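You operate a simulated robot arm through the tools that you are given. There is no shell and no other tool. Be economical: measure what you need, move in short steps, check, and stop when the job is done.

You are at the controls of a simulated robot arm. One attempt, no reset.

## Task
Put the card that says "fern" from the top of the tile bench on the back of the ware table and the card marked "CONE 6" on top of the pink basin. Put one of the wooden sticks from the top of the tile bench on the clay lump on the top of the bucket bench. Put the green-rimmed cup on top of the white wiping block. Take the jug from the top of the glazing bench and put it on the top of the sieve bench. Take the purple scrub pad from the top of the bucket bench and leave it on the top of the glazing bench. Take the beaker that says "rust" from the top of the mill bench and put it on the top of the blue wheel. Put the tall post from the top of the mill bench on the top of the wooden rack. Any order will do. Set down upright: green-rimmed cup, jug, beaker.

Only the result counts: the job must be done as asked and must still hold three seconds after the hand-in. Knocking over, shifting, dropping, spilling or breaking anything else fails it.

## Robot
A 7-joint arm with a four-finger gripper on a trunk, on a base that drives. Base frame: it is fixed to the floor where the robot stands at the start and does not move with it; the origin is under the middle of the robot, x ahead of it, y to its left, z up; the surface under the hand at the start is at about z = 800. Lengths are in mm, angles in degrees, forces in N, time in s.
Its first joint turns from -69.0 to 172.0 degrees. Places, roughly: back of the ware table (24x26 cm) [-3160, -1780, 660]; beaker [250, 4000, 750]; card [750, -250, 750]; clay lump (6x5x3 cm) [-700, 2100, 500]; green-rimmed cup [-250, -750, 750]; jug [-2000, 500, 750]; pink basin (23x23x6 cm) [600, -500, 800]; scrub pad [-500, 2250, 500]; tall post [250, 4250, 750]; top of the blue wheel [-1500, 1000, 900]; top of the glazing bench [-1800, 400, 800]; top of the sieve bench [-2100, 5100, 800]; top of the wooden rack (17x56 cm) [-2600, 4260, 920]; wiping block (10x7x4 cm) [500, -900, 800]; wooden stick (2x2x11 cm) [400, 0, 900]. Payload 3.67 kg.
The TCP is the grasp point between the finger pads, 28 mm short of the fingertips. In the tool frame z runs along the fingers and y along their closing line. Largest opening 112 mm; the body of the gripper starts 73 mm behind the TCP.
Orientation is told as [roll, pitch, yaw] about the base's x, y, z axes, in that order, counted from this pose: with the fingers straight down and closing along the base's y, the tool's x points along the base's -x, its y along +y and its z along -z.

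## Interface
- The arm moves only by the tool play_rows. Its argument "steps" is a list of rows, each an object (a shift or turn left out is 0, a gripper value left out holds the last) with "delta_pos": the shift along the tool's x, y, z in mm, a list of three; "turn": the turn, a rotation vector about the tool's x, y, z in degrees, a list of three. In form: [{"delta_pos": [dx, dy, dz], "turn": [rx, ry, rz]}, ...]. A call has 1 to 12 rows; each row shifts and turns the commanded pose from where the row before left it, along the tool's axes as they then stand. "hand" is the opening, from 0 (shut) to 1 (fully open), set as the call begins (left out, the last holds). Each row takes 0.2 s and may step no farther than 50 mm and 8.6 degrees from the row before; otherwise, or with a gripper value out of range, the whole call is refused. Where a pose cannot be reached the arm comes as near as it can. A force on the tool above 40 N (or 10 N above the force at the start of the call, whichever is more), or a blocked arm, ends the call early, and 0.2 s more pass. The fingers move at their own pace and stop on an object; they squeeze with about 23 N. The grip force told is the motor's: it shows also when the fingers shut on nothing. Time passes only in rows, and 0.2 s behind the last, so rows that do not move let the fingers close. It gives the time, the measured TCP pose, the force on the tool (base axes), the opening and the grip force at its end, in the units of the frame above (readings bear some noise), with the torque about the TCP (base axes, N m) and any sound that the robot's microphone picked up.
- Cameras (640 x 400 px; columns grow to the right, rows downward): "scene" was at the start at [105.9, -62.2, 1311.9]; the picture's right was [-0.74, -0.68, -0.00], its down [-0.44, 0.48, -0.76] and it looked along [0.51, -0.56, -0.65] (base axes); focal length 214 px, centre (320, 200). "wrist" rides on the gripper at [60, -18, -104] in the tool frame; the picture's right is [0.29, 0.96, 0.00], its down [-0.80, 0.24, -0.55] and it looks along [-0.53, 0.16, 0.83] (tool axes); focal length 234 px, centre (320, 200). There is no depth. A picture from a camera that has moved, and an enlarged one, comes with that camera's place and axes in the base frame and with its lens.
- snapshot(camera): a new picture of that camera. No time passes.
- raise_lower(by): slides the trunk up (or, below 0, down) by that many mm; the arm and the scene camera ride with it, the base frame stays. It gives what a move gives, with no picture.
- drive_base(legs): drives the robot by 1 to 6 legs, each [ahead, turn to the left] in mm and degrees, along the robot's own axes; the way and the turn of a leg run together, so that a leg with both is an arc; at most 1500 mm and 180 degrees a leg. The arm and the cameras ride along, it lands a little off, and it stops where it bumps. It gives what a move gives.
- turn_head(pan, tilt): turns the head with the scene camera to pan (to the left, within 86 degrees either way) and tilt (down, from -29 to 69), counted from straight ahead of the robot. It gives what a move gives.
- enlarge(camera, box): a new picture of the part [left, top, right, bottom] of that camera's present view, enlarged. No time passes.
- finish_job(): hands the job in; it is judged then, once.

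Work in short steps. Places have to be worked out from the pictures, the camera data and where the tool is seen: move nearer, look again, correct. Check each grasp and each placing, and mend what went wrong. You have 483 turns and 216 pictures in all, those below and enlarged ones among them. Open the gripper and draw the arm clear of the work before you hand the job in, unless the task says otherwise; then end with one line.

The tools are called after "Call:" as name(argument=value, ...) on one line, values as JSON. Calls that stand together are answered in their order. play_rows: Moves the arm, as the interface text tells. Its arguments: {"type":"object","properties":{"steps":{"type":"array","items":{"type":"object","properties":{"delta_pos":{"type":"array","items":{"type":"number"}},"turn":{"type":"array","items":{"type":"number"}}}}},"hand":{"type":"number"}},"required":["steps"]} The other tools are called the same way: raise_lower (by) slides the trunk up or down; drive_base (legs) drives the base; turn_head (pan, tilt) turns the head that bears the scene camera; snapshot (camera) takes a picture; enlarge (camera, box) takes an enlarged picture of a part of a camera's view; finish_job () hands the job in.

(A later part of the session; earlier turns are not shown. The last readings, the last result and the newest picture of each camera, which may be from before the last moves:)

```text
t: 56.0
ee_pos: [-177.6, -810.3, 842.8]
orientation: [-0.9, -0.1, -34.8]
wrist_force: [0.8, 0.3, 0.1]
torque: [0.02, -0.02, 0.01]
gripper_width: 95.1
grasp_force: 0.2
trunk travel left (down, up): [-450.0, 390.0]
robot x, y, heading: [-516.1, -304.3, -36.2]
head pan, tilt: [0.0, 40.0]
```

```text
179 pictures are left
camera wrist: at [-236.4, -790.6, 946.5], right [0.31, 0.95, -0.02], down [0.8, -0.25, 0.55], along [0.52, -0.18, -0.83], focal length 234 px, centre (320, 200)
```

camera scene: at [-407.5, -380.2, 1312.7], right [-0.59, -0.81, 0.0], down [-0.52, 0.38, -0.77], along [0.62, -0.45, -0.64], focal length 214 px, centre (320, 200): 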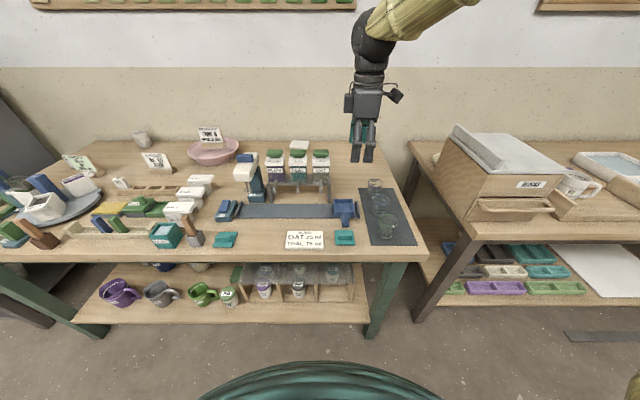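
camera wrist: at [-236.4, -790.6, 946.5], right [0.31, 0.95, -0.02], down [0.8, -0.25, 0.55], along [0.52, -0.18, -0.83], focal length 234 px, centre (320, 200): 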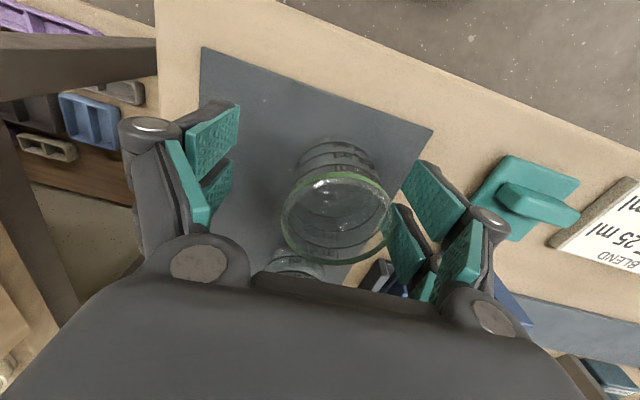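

Cup is centred between the pads. Close and lift slightly.

Call:
play_rows(steps=[{"delta_pos": [0, 5, 0]}, {}, {}, {}], hand=0)

Call:
play_rows(steps=[{"delta_pos": [0, 0, -30]}, {"delta_pos": [0, 0, -40]}, {"delta_pos": [0, 0, -40]}, {"delta_pos": [0, 0, -40]}, {"delta_pos": [0, 0, -40]}])

Call:
snapshot(camera="wrist")

Call:
snapshot(camera="scene")

```text
t: 57.0
ee_pos: [-173.8, -805.9, 842.8]
orientation: [-0.9, -0.1, -34.7]
wrist_force: [0.4, -1.1, 0.3]
torque: [-0.01, -0.02, 0.02]
gripper_width: 50.4
grasp_force: 23.3
trunk travel left (down, up): [-450.0, 390.0]
robot x, y, heading: [-518.1, -297.3, -36.2]
head pan, tilt: [0.0, 40.0]
```

```text
t: 58.2
ee_pos: [-175.2, -807.3, 1033.7]
orientation: [-0.7, -0.1, -34.7]
wrist_force: [0.4, -1.1, 0.4]
torque: [0.03, -0.04, -0.03]
gripper_width: 50.1
grasp_force: 23.1
trunk travel left (down, up): [-450.0, 390.0]
robot x, y, heading: [-510.0, -296.2, -36.2]
head pan, tilt: [0.0, 40.0]
```

```text
178 pictures are left
camera wrist: at [-232.7, -786.8, 1138.0], right [0.31, 0.95, -0.01], down [0.8, -0.25, 0.55], along [0.52, -0.18, -0.83], focal length 234 px, centre (320, 200)
```

wrist: 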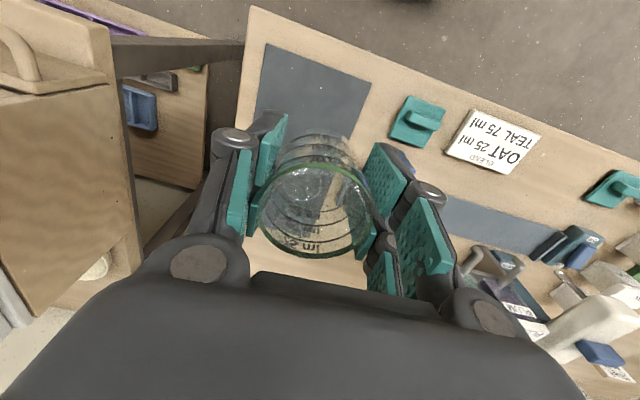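

```text
177 pictures are left
camera scene: at [-410.6, -383.8, 1312.8], right [-0.59, -0.81, 0.0], down [-0.52, 0.38, -0.77], along [0.62, -0.45, -0.64], focal length 214 px, centre (320, 200)
```

scene: 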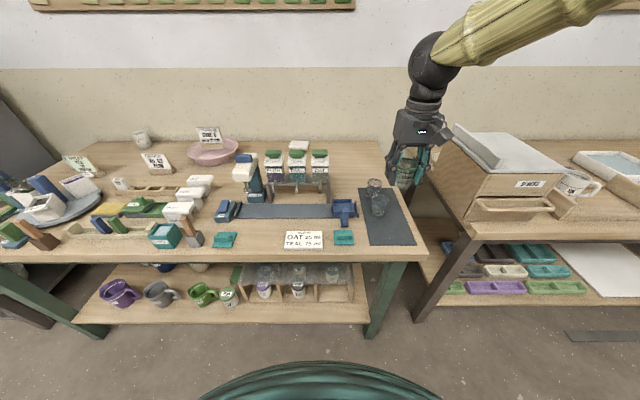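

Cup held well. Raise a bit and drive forward 250 mm to bring the wiping block into reach.

Call:
play_rows(steps=[{"delta_pos": [0, 0, -30], "turn": [0.7, 0, 0]}])

Call:
drive_base(legs=[[250, 0]])

Call:
turn_head(pan=-5, tilt=30)

Call:
snapshot(camera="scene")

```text
t: 58.6
ee_pos: [-174.3, -804.7, 1064.2]
orientation: [-1.5, 0.0, -34.8]
wrist_force: [0.0, 0.0, -0.4]
torque: [0.06, -0.05, -0.01]
gripper_width: 50.0
grasp_force: 22.5
trunk travel left (down, up): [-450.0, 390.0]
robot x, y, heading: [-518.3, -300.6, -36.3]
head pan, tilt: [0.0, 40.0]
```

```text
t: 60.4
ee_pos: [34.6, -952.6, 1064.5]
orientation: [-1.6, 0.0, -34.7]
wrist_force: [0.2, 0.1, -1.1]
torque: [0.01, 0.05, 0.01]
gripper_width: 49.9
grasp_force: 22.8
trunk travel left (down, up): [-450.0, 390.0]
robot x, y, heading: [-312.9, -452.1, -36.5]
head pan, tilt: [0.0, 40.0]
```

```text
t: 61.1
ee_pos: [32.6, -953.5, 1065.3]
orientation: [-1.6, 0.1, -34.8]
wrist_force: [0.1, 0.1, -0.2]
torque: [-0.03, -0.01, 0.01]
gripper_width: 49.9
grasp_force: 23.2
trunk travel left (down, up): [-450.0, 390.0]
robot x, y, heading: [-308.9, -452.4, -36.3]
head pan, tilt: [-5.0, 30.0]
```

```text
176 pictures are left
camera scene: at [-203.6, -539.9, 1328.0], right [-0.66, -0.75, 0.0], down [-0.38, 0.33, -0.87], along [0.65, -0.57, -0.5], focal length 214 px, centre (320, 200)
```

scene: 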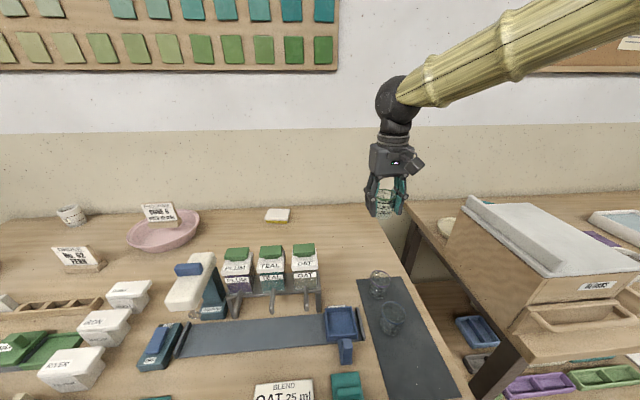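

Block at about (463,-888). Move the cup over it.

Call:
play_rows(steps=[{"delta_pos": [-35, 33, 0], "turn": [-1.6, 0, 0]}, {"delta_pos": [-35, 33, 0]}, {"delta_pos": [-35, 33, 0]}, {"delta_pos": [-35, 33, 0]}, {"delta_pos": [-35, 33, 0]}, {"delta_pos": [-35, 33, 0]}, {"delta_pos": [-35, 33, 0]}, {"delta_pos": [-35, 33, 0]}, {"delta_pos": [-36, 33, 0]}])

Call:
snapshot(camera="wrist")

Call:
snapshot(camera="scene")

```text
t: 63.1
ee_pos: [461.2, -888.0, 1063.9]
orientation: [-0.1, 0.0, -34.7]
wrist_force: [0.9, 0.4, -1.1]
torque: [0.03, 0.1, 0.02]
gripper_width: 49.8
grasp_force: 23.0
trunk travel left (down, up): [-450.0, 390.0]
robot x, y, heading: [-308.2, -449.2, -36.2]
head pan, tilt: [-5.0, 30.0]
```

```text
175 pictures are left
camera wrist: at [401.8, -868.2, 1167.7], right [0.31, 0.95, 0.0], down [0.79, -0.26, 0.55], along [0.53, -0.17, -0.83], focal length 234 px, centre (320, 200)
```

wrist: 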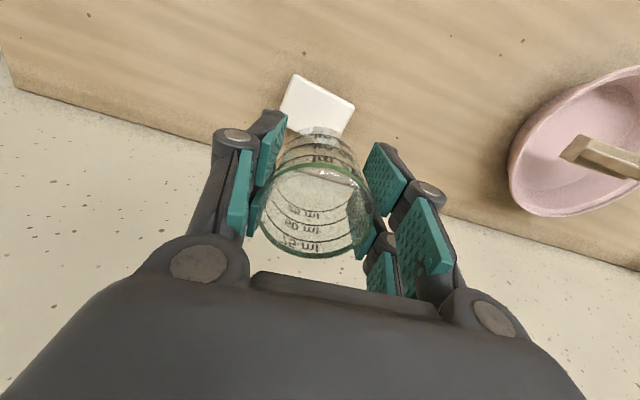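

```text
174 pictures are left
camera scene: at [-201.6, -539.6, 1327.8], right [-0.66, -0.75, 0.0], down [-0.38, 0.33, -0.87], along [0.65, -0.57, -0.5], focal length 214 px, centre (320, 200)
```

scene: 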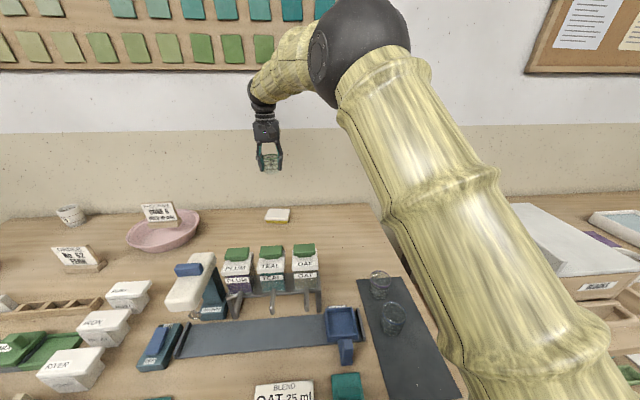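

Block centre refines to (467,-891), top ~840. Descend to just above.

Call:
play_rows(steps=[{"delta_pos": [-6.6, 1, 40]}, {"delta_pos": [0, 0, 45]}, {"delta_pos": [0, 0, 45]}, {"delta_pos": [0, 0, 35]}])

Call:
snapshot(camera="wrist")

Call:
enlarge(camera="scene", box=[200, 130, 340, 250])

```text
t: 64.1
ee_pos: [466.8, -893.4, 899.7]
orientation: [0.0, 0.1, -34.8]
wrist_force: [0.0, -0.2, -1.1]
torque: [0.05, -0.02, -0.02]
gripper_width: 49.8
grasp_force: 23.0
trunk travel left (down, up): [-450.0, 390.0]
robot x, y, heading: [-309.8, -449.5, -36.2]
head pan, tilt: [-5.0, 30.0]
```

```text
173 pictures are left
camera wrist: at [408.1, -873.6, 1002.6], right [0.31, 0.95, 0.0], down [0.79, -0.26, 0.55], along [0.53, -0.17, -0.83], focal length 234 px, centre (320, 200)
```

wrist: 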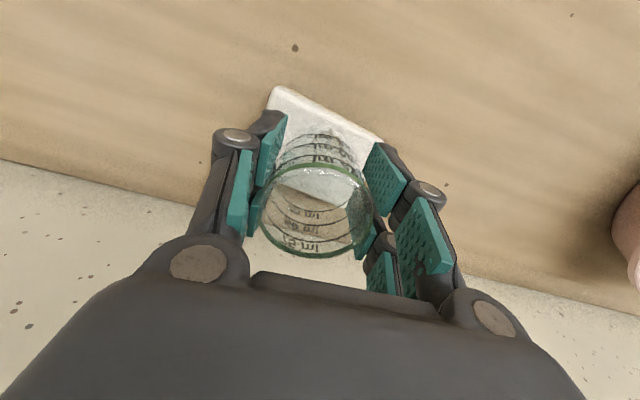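

```text
3.33 times, centred on (270, 190) of scene
camera zoom: at [-202.9, -539.9, 1328.0], right [-0.66, -0.75, 0.0], down [-0.38, 0.33, -0.87], along [0.65, -0.57, -0.5], focal length 715 px, centre (487, 233)
```

zoom: 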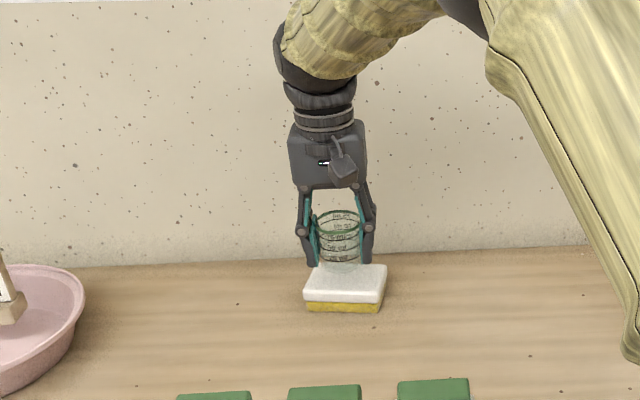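

Aligned. Lower in small steps until contact.

Call:
play_rows(steps=[{"delta_pos": [0, 0, 5]}, {"delta_pos": [0, 0, 4]}, {"delta_pos": [0, 0, 3]}, {}])

```text
t: 65.1
ee_pos: [466.7, -892.2, 887.1]
orientation: [0.0, -0.1, -34.7]
wrist_force: [-0.2, 0.5, 0.1]
torque: [-0.02, -0.04, 0.0]
gripper_width: 49.8
grasp_force: 23.0
trunk travel left (down, up): [-450.0, 390.0]
robot x, y, heading: [-310.7, -450.0, -36.2]
head pan, tilt: [-5.0, 30.0]
```

Call:
play_rows(steps=[{"delta_pos": [0, 0, 2]}, {"delta_pos": [0, 0, 2]}, {}])

Call:
enlarge(camera="scene", box=[240, 160, 310, 220])

```text
t: 65.9
ee_pos: [467.0, -891.7, 882.9]
orientation: [0.0, -0.1, -34.7]
wrist_force: [-0.1, -0.7, 0.2]
torque: [-0.01, 0.01, 0.03]
gripper_width: 49.7
grasp_force: 22.9
trunk travel left (down, up): [-450.0, 390.0]
robot x, y, heading: [-313.3, -451.6, -36.1]
head pan, tilt: [-5.0, 30.0]
```

```text
6.67 times, centred on (275, 190) of scene
camera zoom: at [-203.4, -539.6, 1328.0], right [-0.66, -0.75, 0.0], down [-0.38, 0.33, -0.87], along [0.65, -0.57, -0.5], focal length 1430 px, centre (620, 267)
```

zoom: 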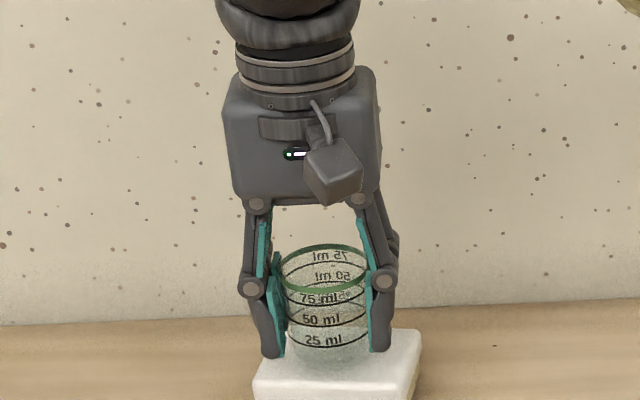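

Not yet touching; continue in 2 mm steps.

Call:
play_rows(steps=[{"delta_pos": [0, 0, 2]}, {"delta_pos": [0, 0, 2]}, {}])

```text
t: 66.7
ee_pos: [467.5, -891.5, 879.7]
orientation: [0.0, 0.1, -34.7]
wrist_force: [0.0, -0.3, 0.3]
torque: [-0.03, 0.0, 0.03]
gripper_width: 49.7
grasp_force: 23.0
trunk travel left (down, up): [-450.0, 390.0]
robot x, y, heading: [-312.1, -452.3, -36.3]
head pan, tilt: [-5.0, 30.0]
```

Call:
play_rows(steps=[{"delta_pos": [0, 0, 2]}, {"delta_pos": [0, 0, 2]}, {}])

Call:
enlarge(camera="scene", box=[240, 170, 310, 230])

```text
t: 67.5
ee_pos: [467.6, -891.6, 874.2]
orientation: [0.0, 0.0, -34.6]
wrist_force: [-0.4, -0.5, -0.5]
torque: [-0.04, -0.02, -0.03]
gripper_width: 49.5
grasp_force: 23.0
trunk travel left (down, up): [-450.0, 390.0]
robot x, y, heading: [-309.8, -452.1, -36.5]
head pan, tilt: [-5.0, 30.0]
```

```text
6.67 times, centred on (275, 200) of scene
camera zoom: at [-203.4, -539.6, 1328.0], right [-0.66, -0.75, 0.0], down [-0.38, 0.33, -0.87], along [0.65, -0.57, -0.5], focal length 1430 px, centre (620, 200)
```

zoom: 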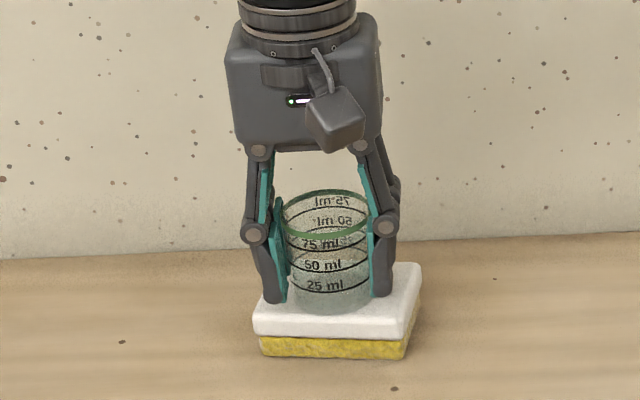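

Very near. Two more millimetre steps.

Call:
play_rows(steps=[{"delta_pos": [0, 0, 1.5]}, {"delta_pos": [0, 0, 1.5]}, {}])

```text
t: 68.3
ee_pos: [467.9, -892.9, 873.9]
orientation: [0.0, -0.2, -34.7]
wrist_force: [3.9, -1.4, 14.4]
torque: [-0.17, -0.12, 0.02]
gripper_width: 49.4
grasp_force: 23.5
trunk travel left (down, up): [-450.0, 390.0]
robot x, y, heading: [-312.9, -451.7, -36.3]
head pan, tilt: [-5.0, 30.0]
```

Contact at 14 N. Back off a hair, open and rise.

Call:
play_rows(steps=[{"delta_pos": [0, 0, -1]}, {}])

Call:
play_rows(steps=[{}, {}, {}], hand=0.75)

Call:
play_rows(steps=[{"delta_pos": [0, 0, -30]}, {"delta_pos": [0, 0, -40]}, {"delta_pos": [0, 0, -45]}, {"delta_pos": [0, 0, -45]}])

Call:
snapshot(camera="wrist")

Call:
snapshot(camera="scene")

```text
t: 68.9
ee_pos: [467.7, -890.7, 874.3]
orientation: [0.0, -0.1, -34.6]
wrist_force: [1.1, -1.8, 11.6]
torque: [-0.22, -0.1, 0.02]
gripper_width: 49.6
grasp_force: 23.3
trunk travel left (down, up): [-450.0, 390.0]
robot x, y, heading: [-310.3, -451.5, -36.5]
head pan, tilt: [-5.0, 30.0]
```

```text
t: 69.7
ee_pos: [468.3, -890.3, 873.7]
orientation: [-0.1, 0.0, -34.8]
wrist_force: [-0.1, -0.1, -0.1]
torque: [0.03, 0.0, 0.0]
gripper_width: 84.1
grasp_force: 0.0
trunk travel left (down, up): [-450.0, 390.0]
robot x, y, heading: [-312.0, -449.6, -36.3]
head pan, tilt: [-5.0, 30.0]
```

```text
t: 70.7
ee_pos: [466.9, -891.3, 1034.0]
orientation: [0.0, 0.0, -34.7]
wrist_force: [-0.5, -0.4, -0.2]
torque: [0.01, -0.01, 0.02]
gripper_width: 84.3
grasp_force: 0.0
trunk travel left (down, up): [-450.0, 390.0]
robot x, y, heading: [-310.2, -452.0, -36.4]
head pan, tilt: [-5.0, 30.0]
```

```text
169 pictures are left
camera wrist: at [406.6, -871.1, 1136.9], right [0.31, 0.95, 0.0], down [0.79, -0.26, 0.55], along [0.53, -0.17, -0.83], focal length 234 px, centre (320, 200)
```

wrist: 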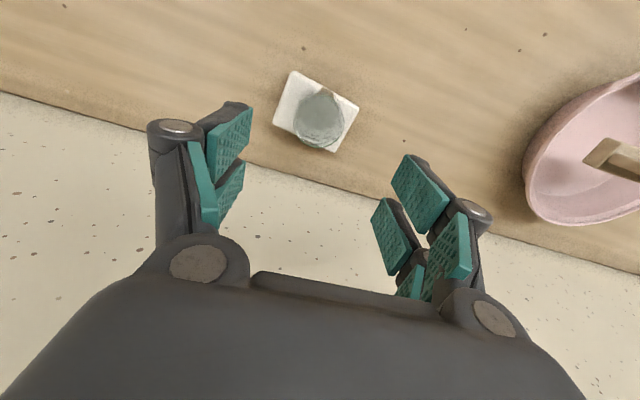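

```text
168 pictures are left
camera scene: at [-204.0, -539.4, 1328.0], right [-0.66, -0.75, 0.0], down [-0.38, 0.33, -0.87], along [0.65, -0.57, -0.5], focal length 214 px, centre (320, 200)
```

scene: 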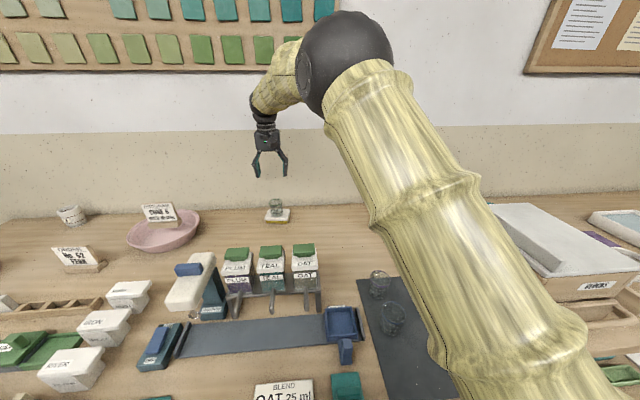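

Cup stands upright on the block. Now for the FERN card: retract the hand, back off, drive along the bench to the left, and face it again.

Call:
play_rows(steps=[{"delta_pos": [35.8, -30, -4.6]}, {"delta_pos": [35.8, -30, -4.6]}, {"delta_pos": [35.8, -30, -4.6]}, {"delta_pos": [35.8, -30, -4.6]}, {"delta_pos": [35.8, -30, -4.6]}, {"delta_pos": [35.8, -30, -4.6]}, {"delta_pos": [35.8, -30, -4.6]}])

Call:
drive_base(legs=[[-200, 0], [0, 91], [600, 0], [0, -91], [190, 0]])

Call:
turn_head(pan=0, tilt=40)

Call:
snapshot(camera="scene")

```text
t: 72.3
ee_pos: [137.9, -921.4, 1066.6]
orientation: [0.1, -0.1, -34.6]
wrist_force: [-0.7, 0.5, -0.8]
torque: [0.04, -0.08, 0.0]
gripper_width: 84.1
grasp_force: 0.0
trunk travel left (down, up): [-450.0, 390.0]
robot x, y, heading: [-309.4, -451.2, -35.9]
head pan, tilt: [-5.0, 30.0]
```

```text
t: 85.8
ee_pos: [496.0, -421.8, 1065.8]
orientation: [0.1, 0.0, -34.2]
wrist_force: [0.5, -0.4, -0.9]
torque: [0.05, 0.06, 0.0]
gripper_width: 83.9
grasp_force: 0.0
trunk travel left (down, up): [-450.0, 390.0]
robot x, y, heading: [40.0, 43.3, -35.6]
head pan, tilt: [-5.0, 30.0]
```

```text
t: 86.5
ee_pos: [494.8, -422.0, 1066.4]
orientation: [0.0, 0.0, -34.2]
wrist_force: [0.3, 0.7, -0.4]
torque: [0.03, -0.01, -0.01]
gripper_width: 84.2
grasp_force: 0.1
trunk travel left (down, up): [-450.0, 390.0]
robot x, y, heading: [40.7, 44.0, -36.0]
head pan, tilt: [0.0, 40.0]
```

```text
167 pictures are left
camera scene: at [148.8, -32.6, 1312.7], right [-0.58, -0.81, 0.0], down [-0.52, 0.37, -0.77], along [0.62, -0.45, -0.64], focal length 214 px, centre (320, 200)
```

scene: 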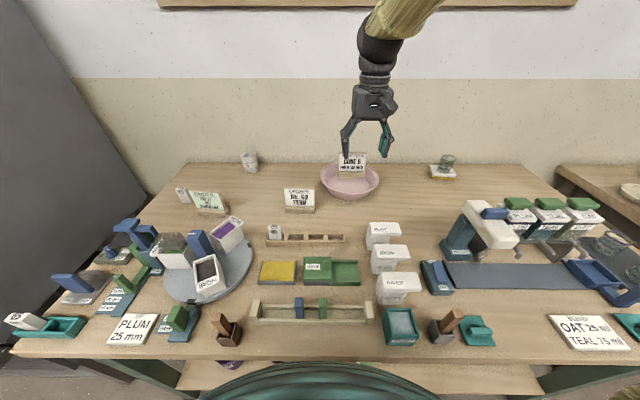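

FERN stand at about (640,-303). Yaw +90 and move above.

Call:
play_rows(steps=[{"turn": [0, 0, -8.5]}, {"turn": [0, 0, -8.5]}, {"turn": [0, 0, -8.5]}, {"turn": [0, 0, -8.5]}, {"turn": [0, 0, -8.5]}, {"turn": [0, 0, -8.5]}, {"turn": [0, 0, -8.5]}, {"turn": [0, 0, -8.5]}, {"turn": [0, 0, -8.5]}, {"turn": [0, 0, -8.5]}, {"turn": [0, 0, -4.2]}], hand=0.6)

Call:
play_rows(steps=[{"delta_pos": [-36.4, -11.2, 21]}, {"delta_pos": [-36.4, -11.2, 21]}, {"delta_pos": [-36.4, -11.2, 21]}, {"delta_pos": [-36.4, -11.2, 21]}, {"delta_pos": [-36.4, -11.2, 21]}])

Call:
snapshot(camera="wrist")

```text
t: 88.9
ee_pos: [494.2, -421.2, 1067.0]
orientation: [0.1, 0.1, 55.1]
wrist_force: [0.0, 0.6, 0.4]
torque: [-0.04, 0.0, 0.03]
gripper_width: 67.2
grasp_force: 0.0
trunk travel left (down, up): [-450.0, 390.0]
robot x, y, heading: [41.1, 45.7, -35.7]
head pan, tilt: [0.0, 40.0]
```

```text
t: 90.1
ee_pos: [646.1, -303.4, 959.3]
orientation: [0.0, 0.1, 55.1]
wrist_force: [0.3, 0.3, -0.2]
torque: [0.01, 0.01, 0.01]
gripper_width: 67.0
grasp_force: 0.0
trunk travel left (down, up): [-450.0, 390.0]
robot x, y, heading: [42.9, 49.5, -35.8]
head pan, tilt: [0.0, 40.0]
```

```text
166 pictures are left
camera wrist: at [627.2, -362.3, 1062.0], right [-0.95, 0.31, 0.0], down [0.26, 0.79, 0.55], along [0.17, 0.52, -0.83], focal length 234 px, centre (320, 200)
```

wrist: 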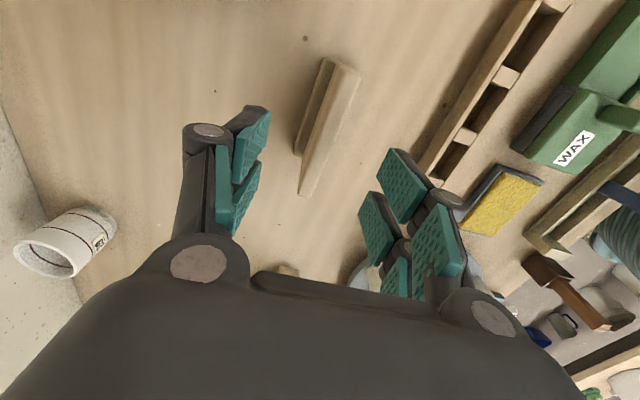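

Centre (642,-305), angle matches. Descend and grip.

Call:
play_rows(steps=[{"delta_pos": [4, 2, 33]}, {"delta_pos": [0, 0, 35]}, {"delta_pos": [0, 0, 34]}, {}])

Call:
play_rows(steps=[{}, {}, {}], hand=0)

Call:
play_rows(steps=[{"delta_pos": [0, 0, -40]}, {"delta_pos": [0, 0, -45]}, {"delta_pos": [0, 0, -45]}, {"delta_pos": [0, 0, -45]}, {"delta_pos": [0, 0, -35]}])

Call:
snapshot(camera="wrist")

```text
t: 91.1
ee_pos: [642.9, -307.4, 857.9]
orientation: [-0.1, 0.1, 55.0]
wrist_force: [-0.3, -0.1, 0.5]
torque: [-0.01, -0.03, -0.02]
gripper_width: 67.3
grasp_force: 0.0
trunk travel left (down, up): [-450.0, 390.0]
robot x, y, heading: [39.5, 47.5, -35.6]
head pan, tilt: [0.0, 40.0]
```

```text
t: 91.9
ee_pos: [642.1, -308.9, 857.4]
orientation: [0.0, 0.0, 55.0]
wrist_force: [-0.4, 0.6, 0.9]
torque: [-0.05, 0.0, 0.01]
gripper_width: 12.8
grasp_force: 22.8
trunk travel left (down, up): [-450.0, 390.0]
robot x, y, heading: [37.6, 46.6, -35.7]
head pan, tilt: [0.0, 40.0]
```

```text
t: 93.1
ee_pos: [641.0, -305.2, 1069.7]
orientation: [0.0, 0.0, 54.9]
wrist_force: [0.4, 0.3, 0.6]
torque: [-0.01, -0.01, 0.0]
gripper_width: 13.0
grasp_force: 22.8
trunk travel left (down, up): [-450.0, 390.0]
robot x, y, heading: [44.1, 49.1, -35.8]
head pan, tilt: [0.0, 40.0]
```

```text
165 pictures are left
camera wrist: at [621.9, -364.3, 1172.2], right [-0.95, 0.31, 0.0], down [0.26, 0.79, 0.55], along [0.17, 0.53, -0.83], focal length 234 px, centre (320, 200)
```

wrist: 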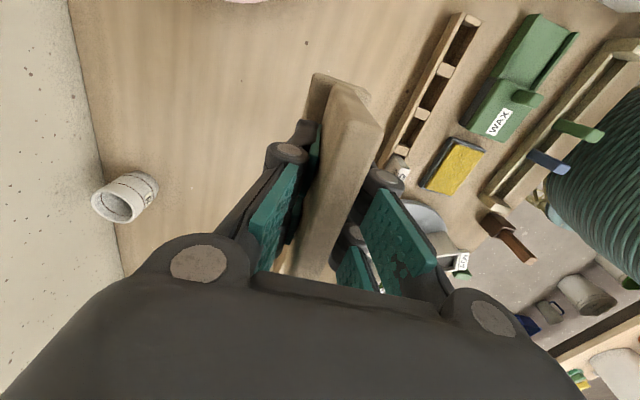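

FERN held. Back away, turn toward the ware table and look.

Call:
drive_base(legs=[[-350, 0], [0, -109]])

Call:
turn_head(pan=0, tilt=15)

Call:
snapshot(camera="scene")

```text
t: 99.9
ee_pos: [-769.9, -205.1, 1068.4]
orientation: [-0.1, 0.0, -54.0]
wrist_force: [0.5, 0.1, -1.3]
torque: [0.01, -0.02, -0.02]
gripper_width: 12.5
grasp_force: 23.4
trunk travel left (down, up): [-450.0, 390.0]
robot x, y, heading: [-243.3, 246.4, -144.6]
head pan, tilt: [0.0, 40.0]
```

```text
t: 100.8
ee_pos: [-769.2, -204.6, 1068.9]
orientation: [-0.1, -0.1, -54.0]
wrist_force: [0.9, 0.2, -1.4]
torque: [-0.01, 0.0, 0.0]
gripper_width: 12.5
grasp_force: 22.8
trunk travel left (down, up): [-450.0, 390.0]
robot x, y, heading: [-243.6, 249.3, -144.8]
head pan, tilt: [0.0, 15.0]
```

```text
164 pictures are left
camera scene: at [-361.3, 166.9, 1352.2], right [-0.58, 0.82, 0.0], down [0.21, 0.15, -0.97], along [-0.79, -0.56, -0.26], focal length 214 px, centre (320, 200)
```

scene: 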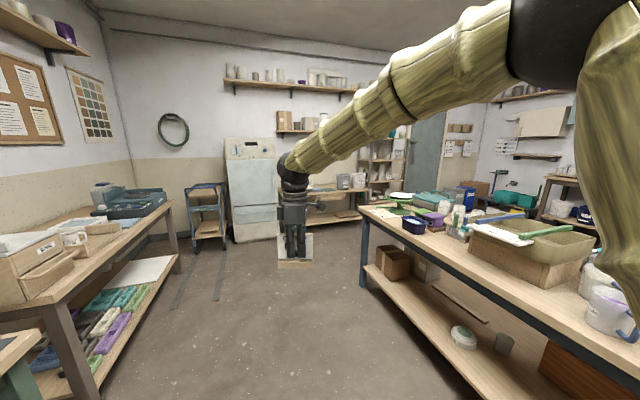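

The glazing bench is parallel on the right (edge n≈-1264 in bench coordinates); the ware table lies straight at the far wall. Drive down the aisle first.

Call:
drive_base(legs=[[0, 19.4], [1500, 0], [500, 0], [0, -64]])

Call:
turn_head(pan=25, tilt=20)

Call:
snapshot(camera="scene")

```text
t: 114.6
ee_pos: [-2070.2, -1335.9, 1068.5]
orientation: [0.0, 0.0, -98.4]
wrist_force: [-0.2, 0.0, -1.6]
torque: [-0.02, -0.03, -0.02]
gripper_width: 12.8
grasp_force: 23.4
trunk travel left (down, up): [-450.0, 390.0]
robot x, y, heading: [-1377.9, -1383.2, 170.8]
head pan, tilt: [0.0, 15.0]
```

```text
t: 115.5
ee_pos: [-2070.7, -1334.3, 1068.2]
orientation: [0.0, 0.1, -98.4]
wrist_force: [-0.1, 0.0, -0.7]
torque: [-0.01, 0.01, -0.01]
gripper_width: 13.0
grasp_force: 22.8
trunk travel left (down, up): [-450.0, 390.0]
robot x, y, heading: [-1373.4, -1382.8, 171.0]
head pan, tilt: [25.0, 20.0]
```

```text
163 pictures are left
camera scene: at [-1516.5, -1396.8, 1344.1], right [-0.27, 0.96, 0.0], down [0.33, 0.09, -0.94], along [-0.9, -0.26, -0.34], focal length 214 px, centre (320, 200)
```

scene: 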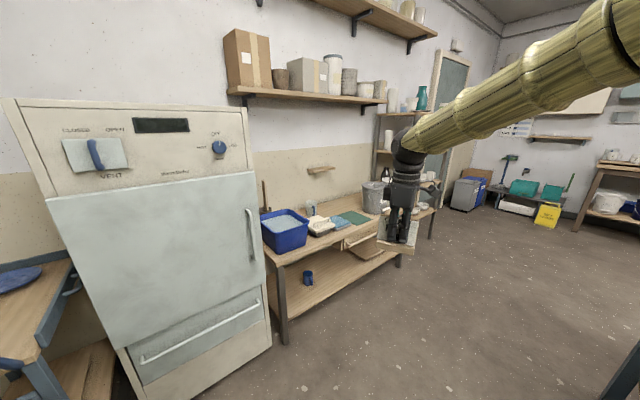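

I enlarge the ware table.

Call:
enlarge(camera="scene", box=[240, 150, 460, 300])

```text
2.67 times, centred on (350, 225) of scene
camera zoom: at [-1516.5, -1396.8, 1344.1], right [-0.27, 0.96, 0.0], down [0.33, 0.09, -0.94], along [-0.9, -0.26, -0.34], focal length 572 px, centre (240, 133)
```

zoom: 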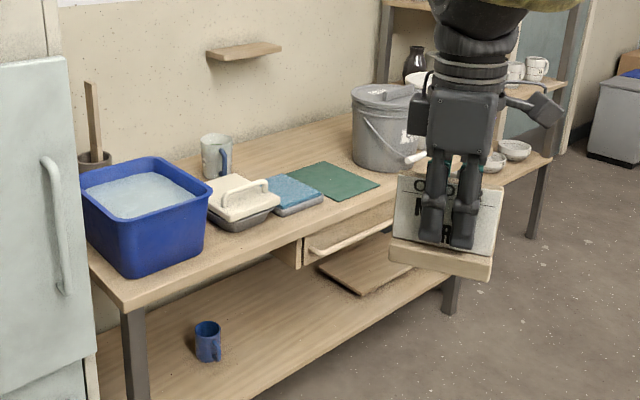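

Zone is the free patch behind the green mat and right of the mug, with a small wall shelf above. Drive to stand in front of it.

Call:
drive_base(legs=[[0, -1.2], [1350, 0], [0, 65]])

Call:
turn_head(pan=0, tilt=35)

Call:
snapshot(camera="scene")

```text
t: 125.3
ee_pos: [-3027.1, -1740.4, 1067.8]
orientation: [0.0, 0.1, -35.4]
wrist_force: [0.1, -0.9, -0.8]
torque: [0.02, 0.04, 0.03]
gripper_width: 12.7
grasp_force: 22.7
trunk travel left (down, up): [-450.0, 390.0]
robot x, y, heading: [-2677.8, -1140.9, -125.9]
head pan, tilt: [25.0, 20.0]
```

```text
t: 126.2
ee_pos: [-3027.0, -1739.7, 1067.9]
orientation: [0.0, 0.0, -35.4]
wrist_force: [0.3, -0.4, -0.6]
torque: [0.03, 0.0, 0.0]
gripper_width: 12.8
grasp_force: 22.6
trunk travel left (down, up): [-450.0, 390.0]
robot x, y, heading: [-2675.7, -1140.8, -126.1]
head pan, tilt: [0.0, 35.0]
```

```text
161 pictures are left
camera scene: at [-2756.2, -1252.0, 1320.3], right [-0.81, 0.59, 0.0], down [0.34, 0.46, -0.82], along [-0.48, -0.66, -0.57], focal length 214 px, centre (320, 200)
```

scene: 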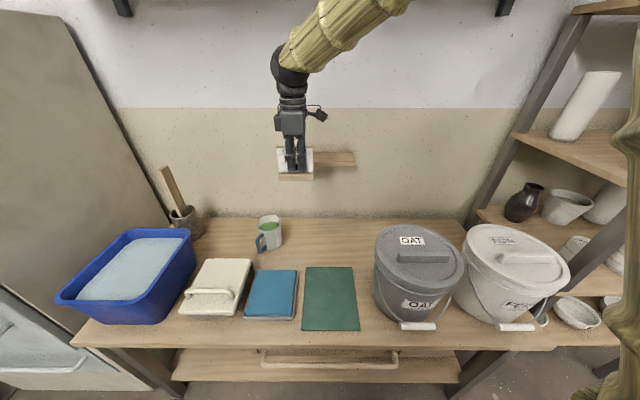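

Target is the clear patch at px (324,237). Lower the trunk 120 and move above (-3140,-1752).

Call:
raise_lower(by=-120)

Call:
play_rows(steps=[{"delta_pos": [28, -25, 20]}, {"delta_pos": [28, -25, 20]}, {"delta_pos": [28, -25, 20]}, {"delta_pos": [0, 0, 40]}, {"delta_pos": [0, 0, 40]}])

Call:
snapshot(camera="wrist")

Call:
snapshot(camera="scene")

```text
t: 127.7
ee_pos: [-3026.4, -1739.3, 946.4]
orientation: [0.0, 0.1, -35.3]
wrist_force: [-0.9, 0.0, -0.7]
torque: [-0.02, 0.02, -0.03]
gripper_width: 12.6
grasp_force: 22.7
trunk travel left (down, up): [-330.0, 510.0]
robot x, y, heading: [-2675.8, -1144.3, -126.0]
head pan, tilt: [0.0, 35.0]
```

```text
t: 128.9
ee_pos: [-3138.6, -1752.9, 808.0]
orientation: [0.0, 0.0, -35.4]
wrist_force: [0.7, -0.5, -0.7]
torque: [0.01, 0.0, 0.02]
gripper_width: 12.9
grasp_force: 22.8
trunk travel left (down, up): [-330.0, 510.0]
robot x, y, heading: [-2672.6, -1140.6, -125.9]
head pan, tilt: [0.0, 35.0]
```

```text
160 pictures are left
camera wrist: at [-3198.2, -1732.1, 911.5], right [0.32, 0.95, 0.0], down [0.79, -0.26, 0.55], along [0.52, -0.18, -0.83], focal length 234 px, centre (320, 200)
```

wrist: 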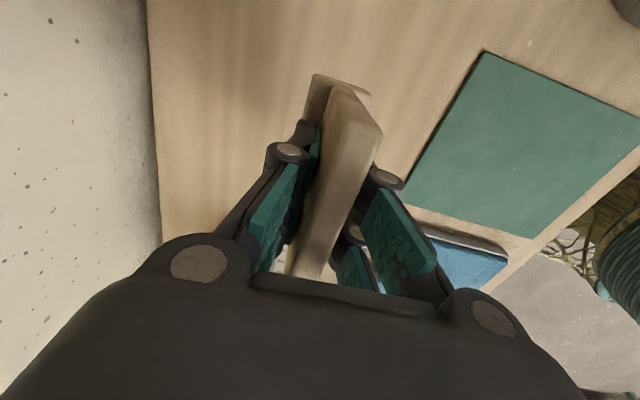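

```text
159 pictures are left
camera scene: at [-2756.3, -1252.3, 1200.2], right [-0.81, 0.59, 0.0], down [0.34, 0.46, -0.82], along [-0.48, -0.66, -0.57], focal length 214 px, centre (320, 200)
```

scene: 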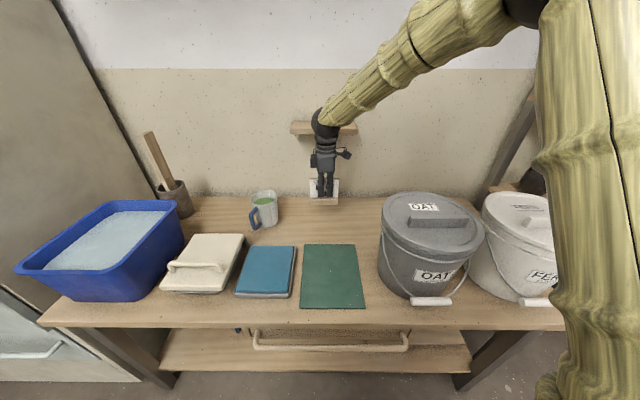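

The wrist would pass close to the small shelf, so shift 35 mm toward me, then descend.

Call:
play_rows(steps=[{"delta_pos": [0, 35, 0]}, {"delta_pos": [0, 0, 40]}, {"delta_pos": [0, 0, 38]}, {}])

Call:
play_rows(steps=[{"delta_pos": [0, 0, 3]}, {"delta_pos": [0, 0, 3]}, {"delta_pos": [0, 0, 3]}, {}])

Call:
enlarge(camera="scene", box=[260, 100, 400, 260])

```text
t: 129.9
ee_pos: [-3119.4, -1725.5, 730.0]
orientation: [0.1, 0.0, -35.3]
wrist_force: [0.1, -0.3, -0.9]
torque: [0.0, 0.0, -0.02]
gripper_width: 12.8
grasp_force: 23.0
trunk travel left (down, up): [-330.0, 510.0]
robot x, y, heading: [-2674.2, -1143.2, -126.0]
head pan, tilt: [0.0, 35.0]
```

```text
t: 130.9
ee_pos: [-3118.8, -1725.0, 722.1]
orientation: [0.0, 0.0, -35.3]
wrist_force: [-0.2, -0.3, -0.7]
torque: [0.0, 0.0, 0.0]
gripper_width: 12.4
grasp_force: 23.5
trunk travel left (down, up): [-330.0, 510.0]
robot x, y, heading: [-2670.9, -1141.6, -125.9]
head pan, tilt: [0.0, 35.0]
```

```text
2.50 times, centred on (330, 180) of scene
camera zoom: at [-2756.2, -1252.0, 1200.2], right [-0.81, 0.59, 0.0], down [0.34, 0.46, -0.82], along [-0.48, -0.66, -0.57], focal length 536 px, centre (295, 250)
```

zoom: 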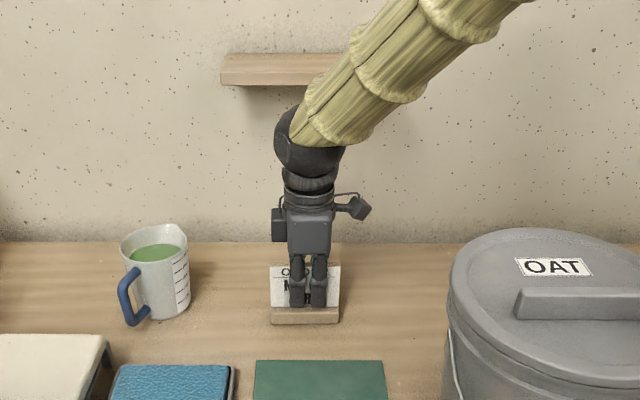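

Still no contact; continue down slowly.

Call:
play_rows(steps=[{"delta_pos": [0, 0, 2]}, {"delta_pos": [0, 0, 2]}, {"delta_pos": [0, 0, 2]}, {}])

Call:
play_rows(steps=[{"delta_pos": [0, 0, 2]}, {"delta_pos": [0, 0, 2]}, {}])

```text
t: 131.9
ee_pos: [-3118.7, -1725.5, 718.0]
orientation: [-0.3, 0.0, -35.3]
wrist_force: [0.0, -3.6, 27.0]
torque: [-0.12, 0.01, 0.01]
gripper_width: 13.2
grasp_force: 23.4
trunk travel left (down, up): [-330.0, 510.0]
robot x, y, heading: [-2671.7, -1141.0, -126.1]
head pan, tilt: [0.0, 35.0]
```

```text
t: 132.7
ee_pos: [-3120.0, -1723.1, 712.8]
orientation: [-0.2, -0.1, -35.3]
wrist_force: [-1.3, -5.2, 26.7]
torque: [-0.14, 0.06, -0.01]
gripper_width: 12.8
grasp_force: 23.2
trunk travel left (down, up): [-330.0, 510.0]
robot x, y, heading: [-2674.7, -1142.9, -126.0]
head pan, tilt: [0.0, 35.0]
```

Contact confirmed. Release and rise.

Call:
play_rows(steps=[{"delta_pos": [0, 0, -2]}, {}, {}], hand=0.35)

Call:
play_rows(steps=[{"delta_pos": [0, 0, -15]}, {"delta_pos": [0, 0, -35]}, {"delta_pos": [0, 0, -45]}, {"delta_pos": [0, 0, -45]}])

Call:
enlarge(camera="scene", box=[220, 100, 420, 280])

```text
t: 133.5
ee_pos: [-3119.8, -1722.8, 713.4]
orientation: [0.0, -0.1, -35.2]
wrist_force: [-0.5, 0.1, 0.1]
torque: [0.02, 0.0, -0.01]
gripper_width: 39.1
grasp_force: 0.1
trunk travel left (down, up): [-330.0, 510.0]
robot x, y, heading: [-2674.8, -1142.5, -125.7]
head pan, tilt: [0.0, 35.0]
```

```text
t: 134.5
ee_pos: [-3121.5, -1724.3, 852.4]
orientation: [0.0, 0.0, -35.3]
wrist_force: [-0.1, -0.6, -0.3]
torque: [0.01, 0.01, 0.01]
gripper_width: 39.1
grasp_force: 0.0
trunk travel left (down, up): [-330.0, 510.0]
robot x, y, heading: [-2675.2, -1137.4, -126.0]
head pan, tilt: [0.0, 35.0]
```

```text
2.22 times, centred on (320, 190) of scene
camera zoom: at [-2755.9, -1251.6, 1200.2], right [-0.81, 0.59, 0.0], down [0.34, 0.46, -0.82], along [-0.48, -0.66, -0.57], focal length 477 px, centre (320, 222)
```

zoom: 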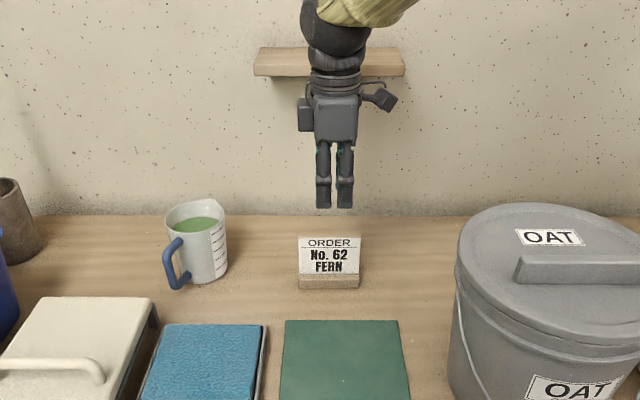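

FERN stands at the back of the ware table. Next the jug; I go around the glazing bench's far side. Raise, back off and turn right, then look.

Call:
raise_lower(by=120)

Call:
play_rows(steps=[{"delta_pos": [0, 20, -45]}, {"delta_pos": [0, 20, -45]}])

Call:
drive_base(legs=[[-300, 0], [0, -90]])

Call:
turn_head(pan=15, tilt=20)

Call:
snapshot(camera="scene")

Call:
turn_head(pan=-75, tilt=20)

Call:
snapshot(camera="scene")

```text
t: 136.0
ee_pos: [-3120.7, -1724.9, 972.1]
orientation: [-0.1, 0.0, -35.3]
wrist_force: [-0.9, 0.1, -0.3]
torque: [-0.01, 0.01, -0.02]
gripper_width: 39.2
grasp_force: 0.1
trunk travel left (down, up): [-450.0, 390.0]
robot x, y, heading: [-2673.2, -1141.5, -125.9]
head pan, tilt: [0.0, 35.0]
```

```text
t: 136.6
ee_pos: [-3097.5, -1692.2, 1064.6]
orientation: [0.0, 0.0, -35.3]
wrist_force: [0.4, -0.2, 0.4]
torque: [-0.03, 0.04, 0.01]
gripper_width: 39.4
grasp_force: 0.0
trunk travel left (down, up): [-450.0, 390.0]
robot x, y, heading: [-2668.3, -1139.7, -125.9]
head pan, tilt: [0.0, 35.0]
```

```text
t: 142.5
ee_pos: [-3043.2, -464.0, 1063.2]
orientation: [0.0, -0.1, -126.2]
wrist_force: [-0.4, -0.4, -0.8]
torque: [0.0, 0.01, 0.02]
gripper_width: 39.3
grasp_force: 0.0
trunk travel left (down, up): [-450.0, 390.0]
robot x, y, heading: [-2497.1, -897.9, 143.0]
head pan, tilt: [0.0, 35.0]
```

```text
t: 143.2
ee_pos: [-3042.5, -464.8, 1062.8]
orientation: [0.0, 0.0, -126.3]
wrist_force: [0.5, 0.3, -1.2]
torque: [0.01, -0.04, -0.03]
gripper_width: 39.2
grasp_force: 0.1
trunk travel left (down, up): [-450.0, 390.0]
robot x, y, heading: [-2500.3, -897.4, 143.1]
head pan, tilt: [15.0, 20.0]
```

```text
156 pictures are left
camera scene: at [-2625.1, -832.2, 1344.0], right [0.37, 0.93, 0.0], down [0.32, -0.13, -0.94], along [-0.87, 0.35, -0.34], focal length 214 px, centre (320, 200)
```

scene: 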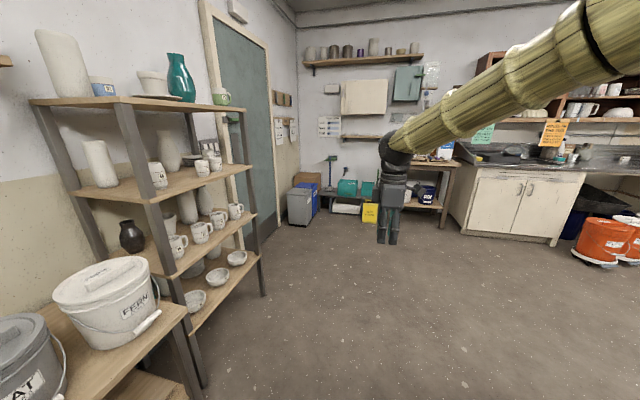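

```text
t: 144.9
ee_pos: [-3043.9, -464.8, 1063.2]
orientation: [-0.2, 0.0, -126.3]
wrist_force: [-0.2, -0.2, 0.2]
torque: [-0.02, 0.03, 0.02]
gripper_width: 39.2
grasp_force: 0.1
trunk travel left (down, up): [-450.0, 390.0]
robot x, y, heading: [-2497.5, -900.5, 143.0]
head pan, tilt: [-75.0, 20.0]
```

```text
155 pictures are left
camera scene: at [-2504.0, -780.6, 1344.1], right [0.93, -0.37, 0.0], down [-0.13, -0.32, -0.94], along [0.35, 0.87, -0.34], focal length 214 px, centre (320, 200)
```

scene: 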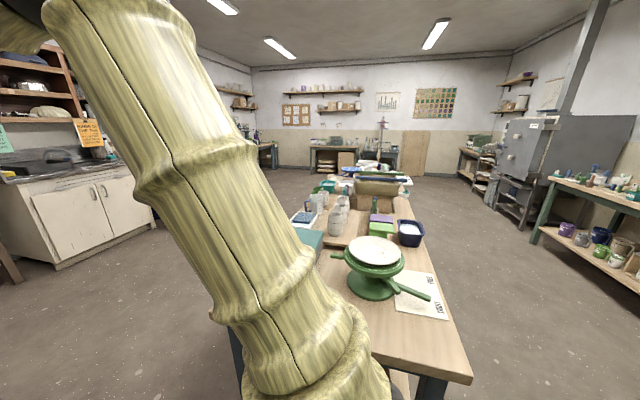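

Open floor on the far side. Drive there and look along the bench.

Call:
drive_base(legs=[[0, 1.5], [1050, 0], [0, -90]])

Call:
turn_head(pan=-15, tilt=22)

Call:
snapshot(camera="scene")

```text
t: 154.4
ee_pos: [-2959.6, 281.8, 1063.4]
orientation: [0.0, -0.1, 147.4]
wrist_force: [-0.1, -0.7, 0.4]
torque: [0.04, -0.01, -0.02]
gripper_width: 39.1
grasp_force: 0.1
trunk travel left (down, up): [-450.0, 390.0]
robot x, y, heading: [-3356.9, -290.4, 56.6]
head pan, tilt: [-75.0, 20.0]
```

```text
t: 155.7
ee_pos: [-2959.9, 282.1, 1063.5]
orientation: [-0.1, 0.0, 147.4]
wrist_force: [0.4, -0.7, 0.3]
torque: [-0.02, 0.0, 0.01]
gripper_width: 39.2
grasp_force: 0.0
trunk travel left (down, up): [-450.0, 390.0]
robot x, y, heading: [-3358.5, -291.4, 56.7]
head pan, tilt: [-15.0, 22.0]
```

```text
154 pictures are left
camera scene: at [-3262.2, -185.3, 1340.9], right [0.67, -0.75, 0.0], down [-0.28, -0.25, -0.93], along [0.69, 0.62, -0.37], focal length 214 px, centre (320, 200)
```

scene: 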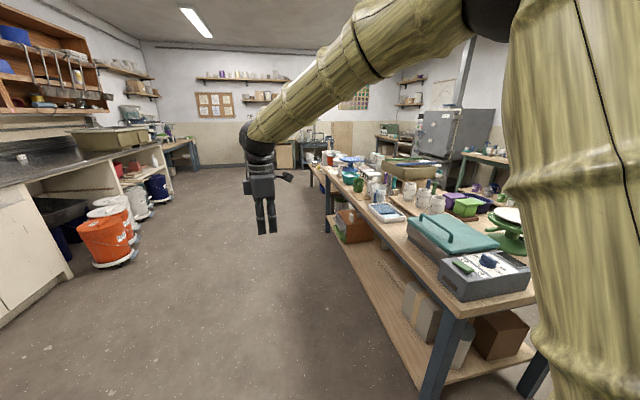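

Path clear. Drive along the bench to the jug's place and look right at the bench.

Call:
drive_base(legs=[[0, -2], [1300, 0]])

Call:
turn_head(pan=-75, tilt=30)

Call:
snapshot(camera="scene")

```text
t: 162.6
ee_pos: [-2200.9, 1332.3, 1062.8]
orientation: [0.0, 0.0, 145.8]
wrist_force: [0.3, 0.9, -0.6]
torque: [0.0, 0.02, -0.01]
gripper_width: 39.3
grasp_force: 0.1
trunk travel left (down, up): [-450.0, 390.0]
robot x, y, heading: [-2616.5, 770.8, 55.2]
head pan, tilt: [-15.0, 22.0]
```

```text
t: 163.9
ee_pos: [-2201.4, 1332.4, 1063.4]
orientation: [0.1, 0.0, 145.7]
wrist_force: [0.2, -0.5, 0.3]
torque: [-0.01, 0.01, 0.01]
gripper_width: 39.0
grasp_force: 0.1
trunk travel left (down, up): [-450.0, 390.0]
robot x, y, heading: [-2614.1, 768.0, 54.9]
head pan, tilt: [-75.0, 30.0]
```

```text
153 pictures are left
camera scene: at [-2502.1, 781.7, 1328.0], right [-0.34, -0.94, 0.0], down [-0.47, 0.17, -0.87], along [0.81, -0.29, -0.5], focal length 214 px, centre (320, 200)
```

scene: 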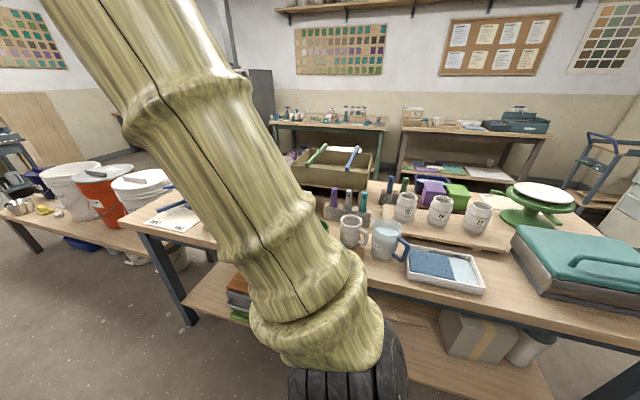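

The jug with the blue handle is at about (-2080,395). Raise the trunk for clearance and turn to face the bench.

Call:
raise_lower(by=150)

Call:
drive_base(legs=[[0, -90]])

Call:
turn_head(pan=0, tilt=40)

Call:
snapshot(camera="scene")

```text
t: 165.7
ee_pos: [-2200.7, 1331.4, 1213.6]
orientation: [0.0, -0.1, 145.9]
wrist_force: [-0.5, -0.3, 0.4]
torque: [0.01, 0.01, 0.02]
gripper_width: 39.2
grasp_force: 0.0
trunk travel left (down, up): [-600.0, 240.0]
robot x, y, heading: [-2613.3, 769.7, 55.3]
head pan, tilt: [-75.0, 30.0]
```

```text
t: 169.9
ee_pos: [-2055.6, 352.7, 1214.1]
orientation: [0.1, 0.0, 55.6]
wrist_force: [-0.6, -0.7, 0.5]
torque: [0.0, -0.01, -0.01]
gripper_width: 39.2
grasp_force: 0.0
trunk travel left (down, up): [-600.0, 240.0]
robot x, y, heading: [-2615.7, 767.7, -35.1]
head pan, tilt: [-75.0, 30.0]
```

```text
t: 171.4
ee_pos: [-2055.1, 354.1, 1214.4]
orientation: [-0.1, 0.0, 55.5]
wrist_force: [-0.1, 0.5, -0.1]
torque: [0.01, -0.01, -0.02]
gripper_width: 39.0
grasp_force: 0.0
trunk travel left (down, up): [-600.0, 240.0]
robot x, y, heading: [-2613.0, 773.5, -35.1]
head pan, tilt: [0.0, 40.0]
```

```text
152 pictures are left
camera scene: at [-2505.6, 693.3, 1462.7], right [-0.57, -0.82, 0.0], down [-0.53, 0.37, -0.77], along [0.63, -0.44, -0.64], focal length 214 px, centre (320, 200)
```

scene: 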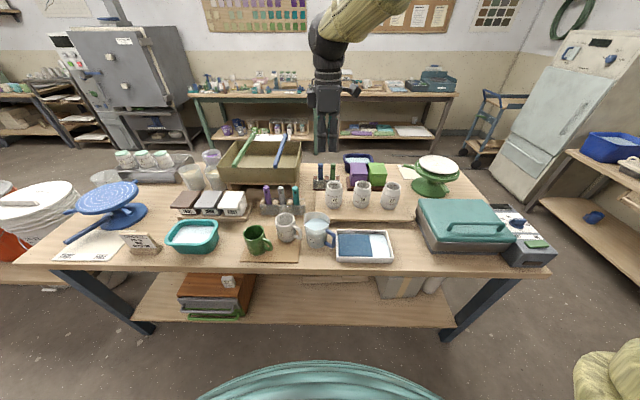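

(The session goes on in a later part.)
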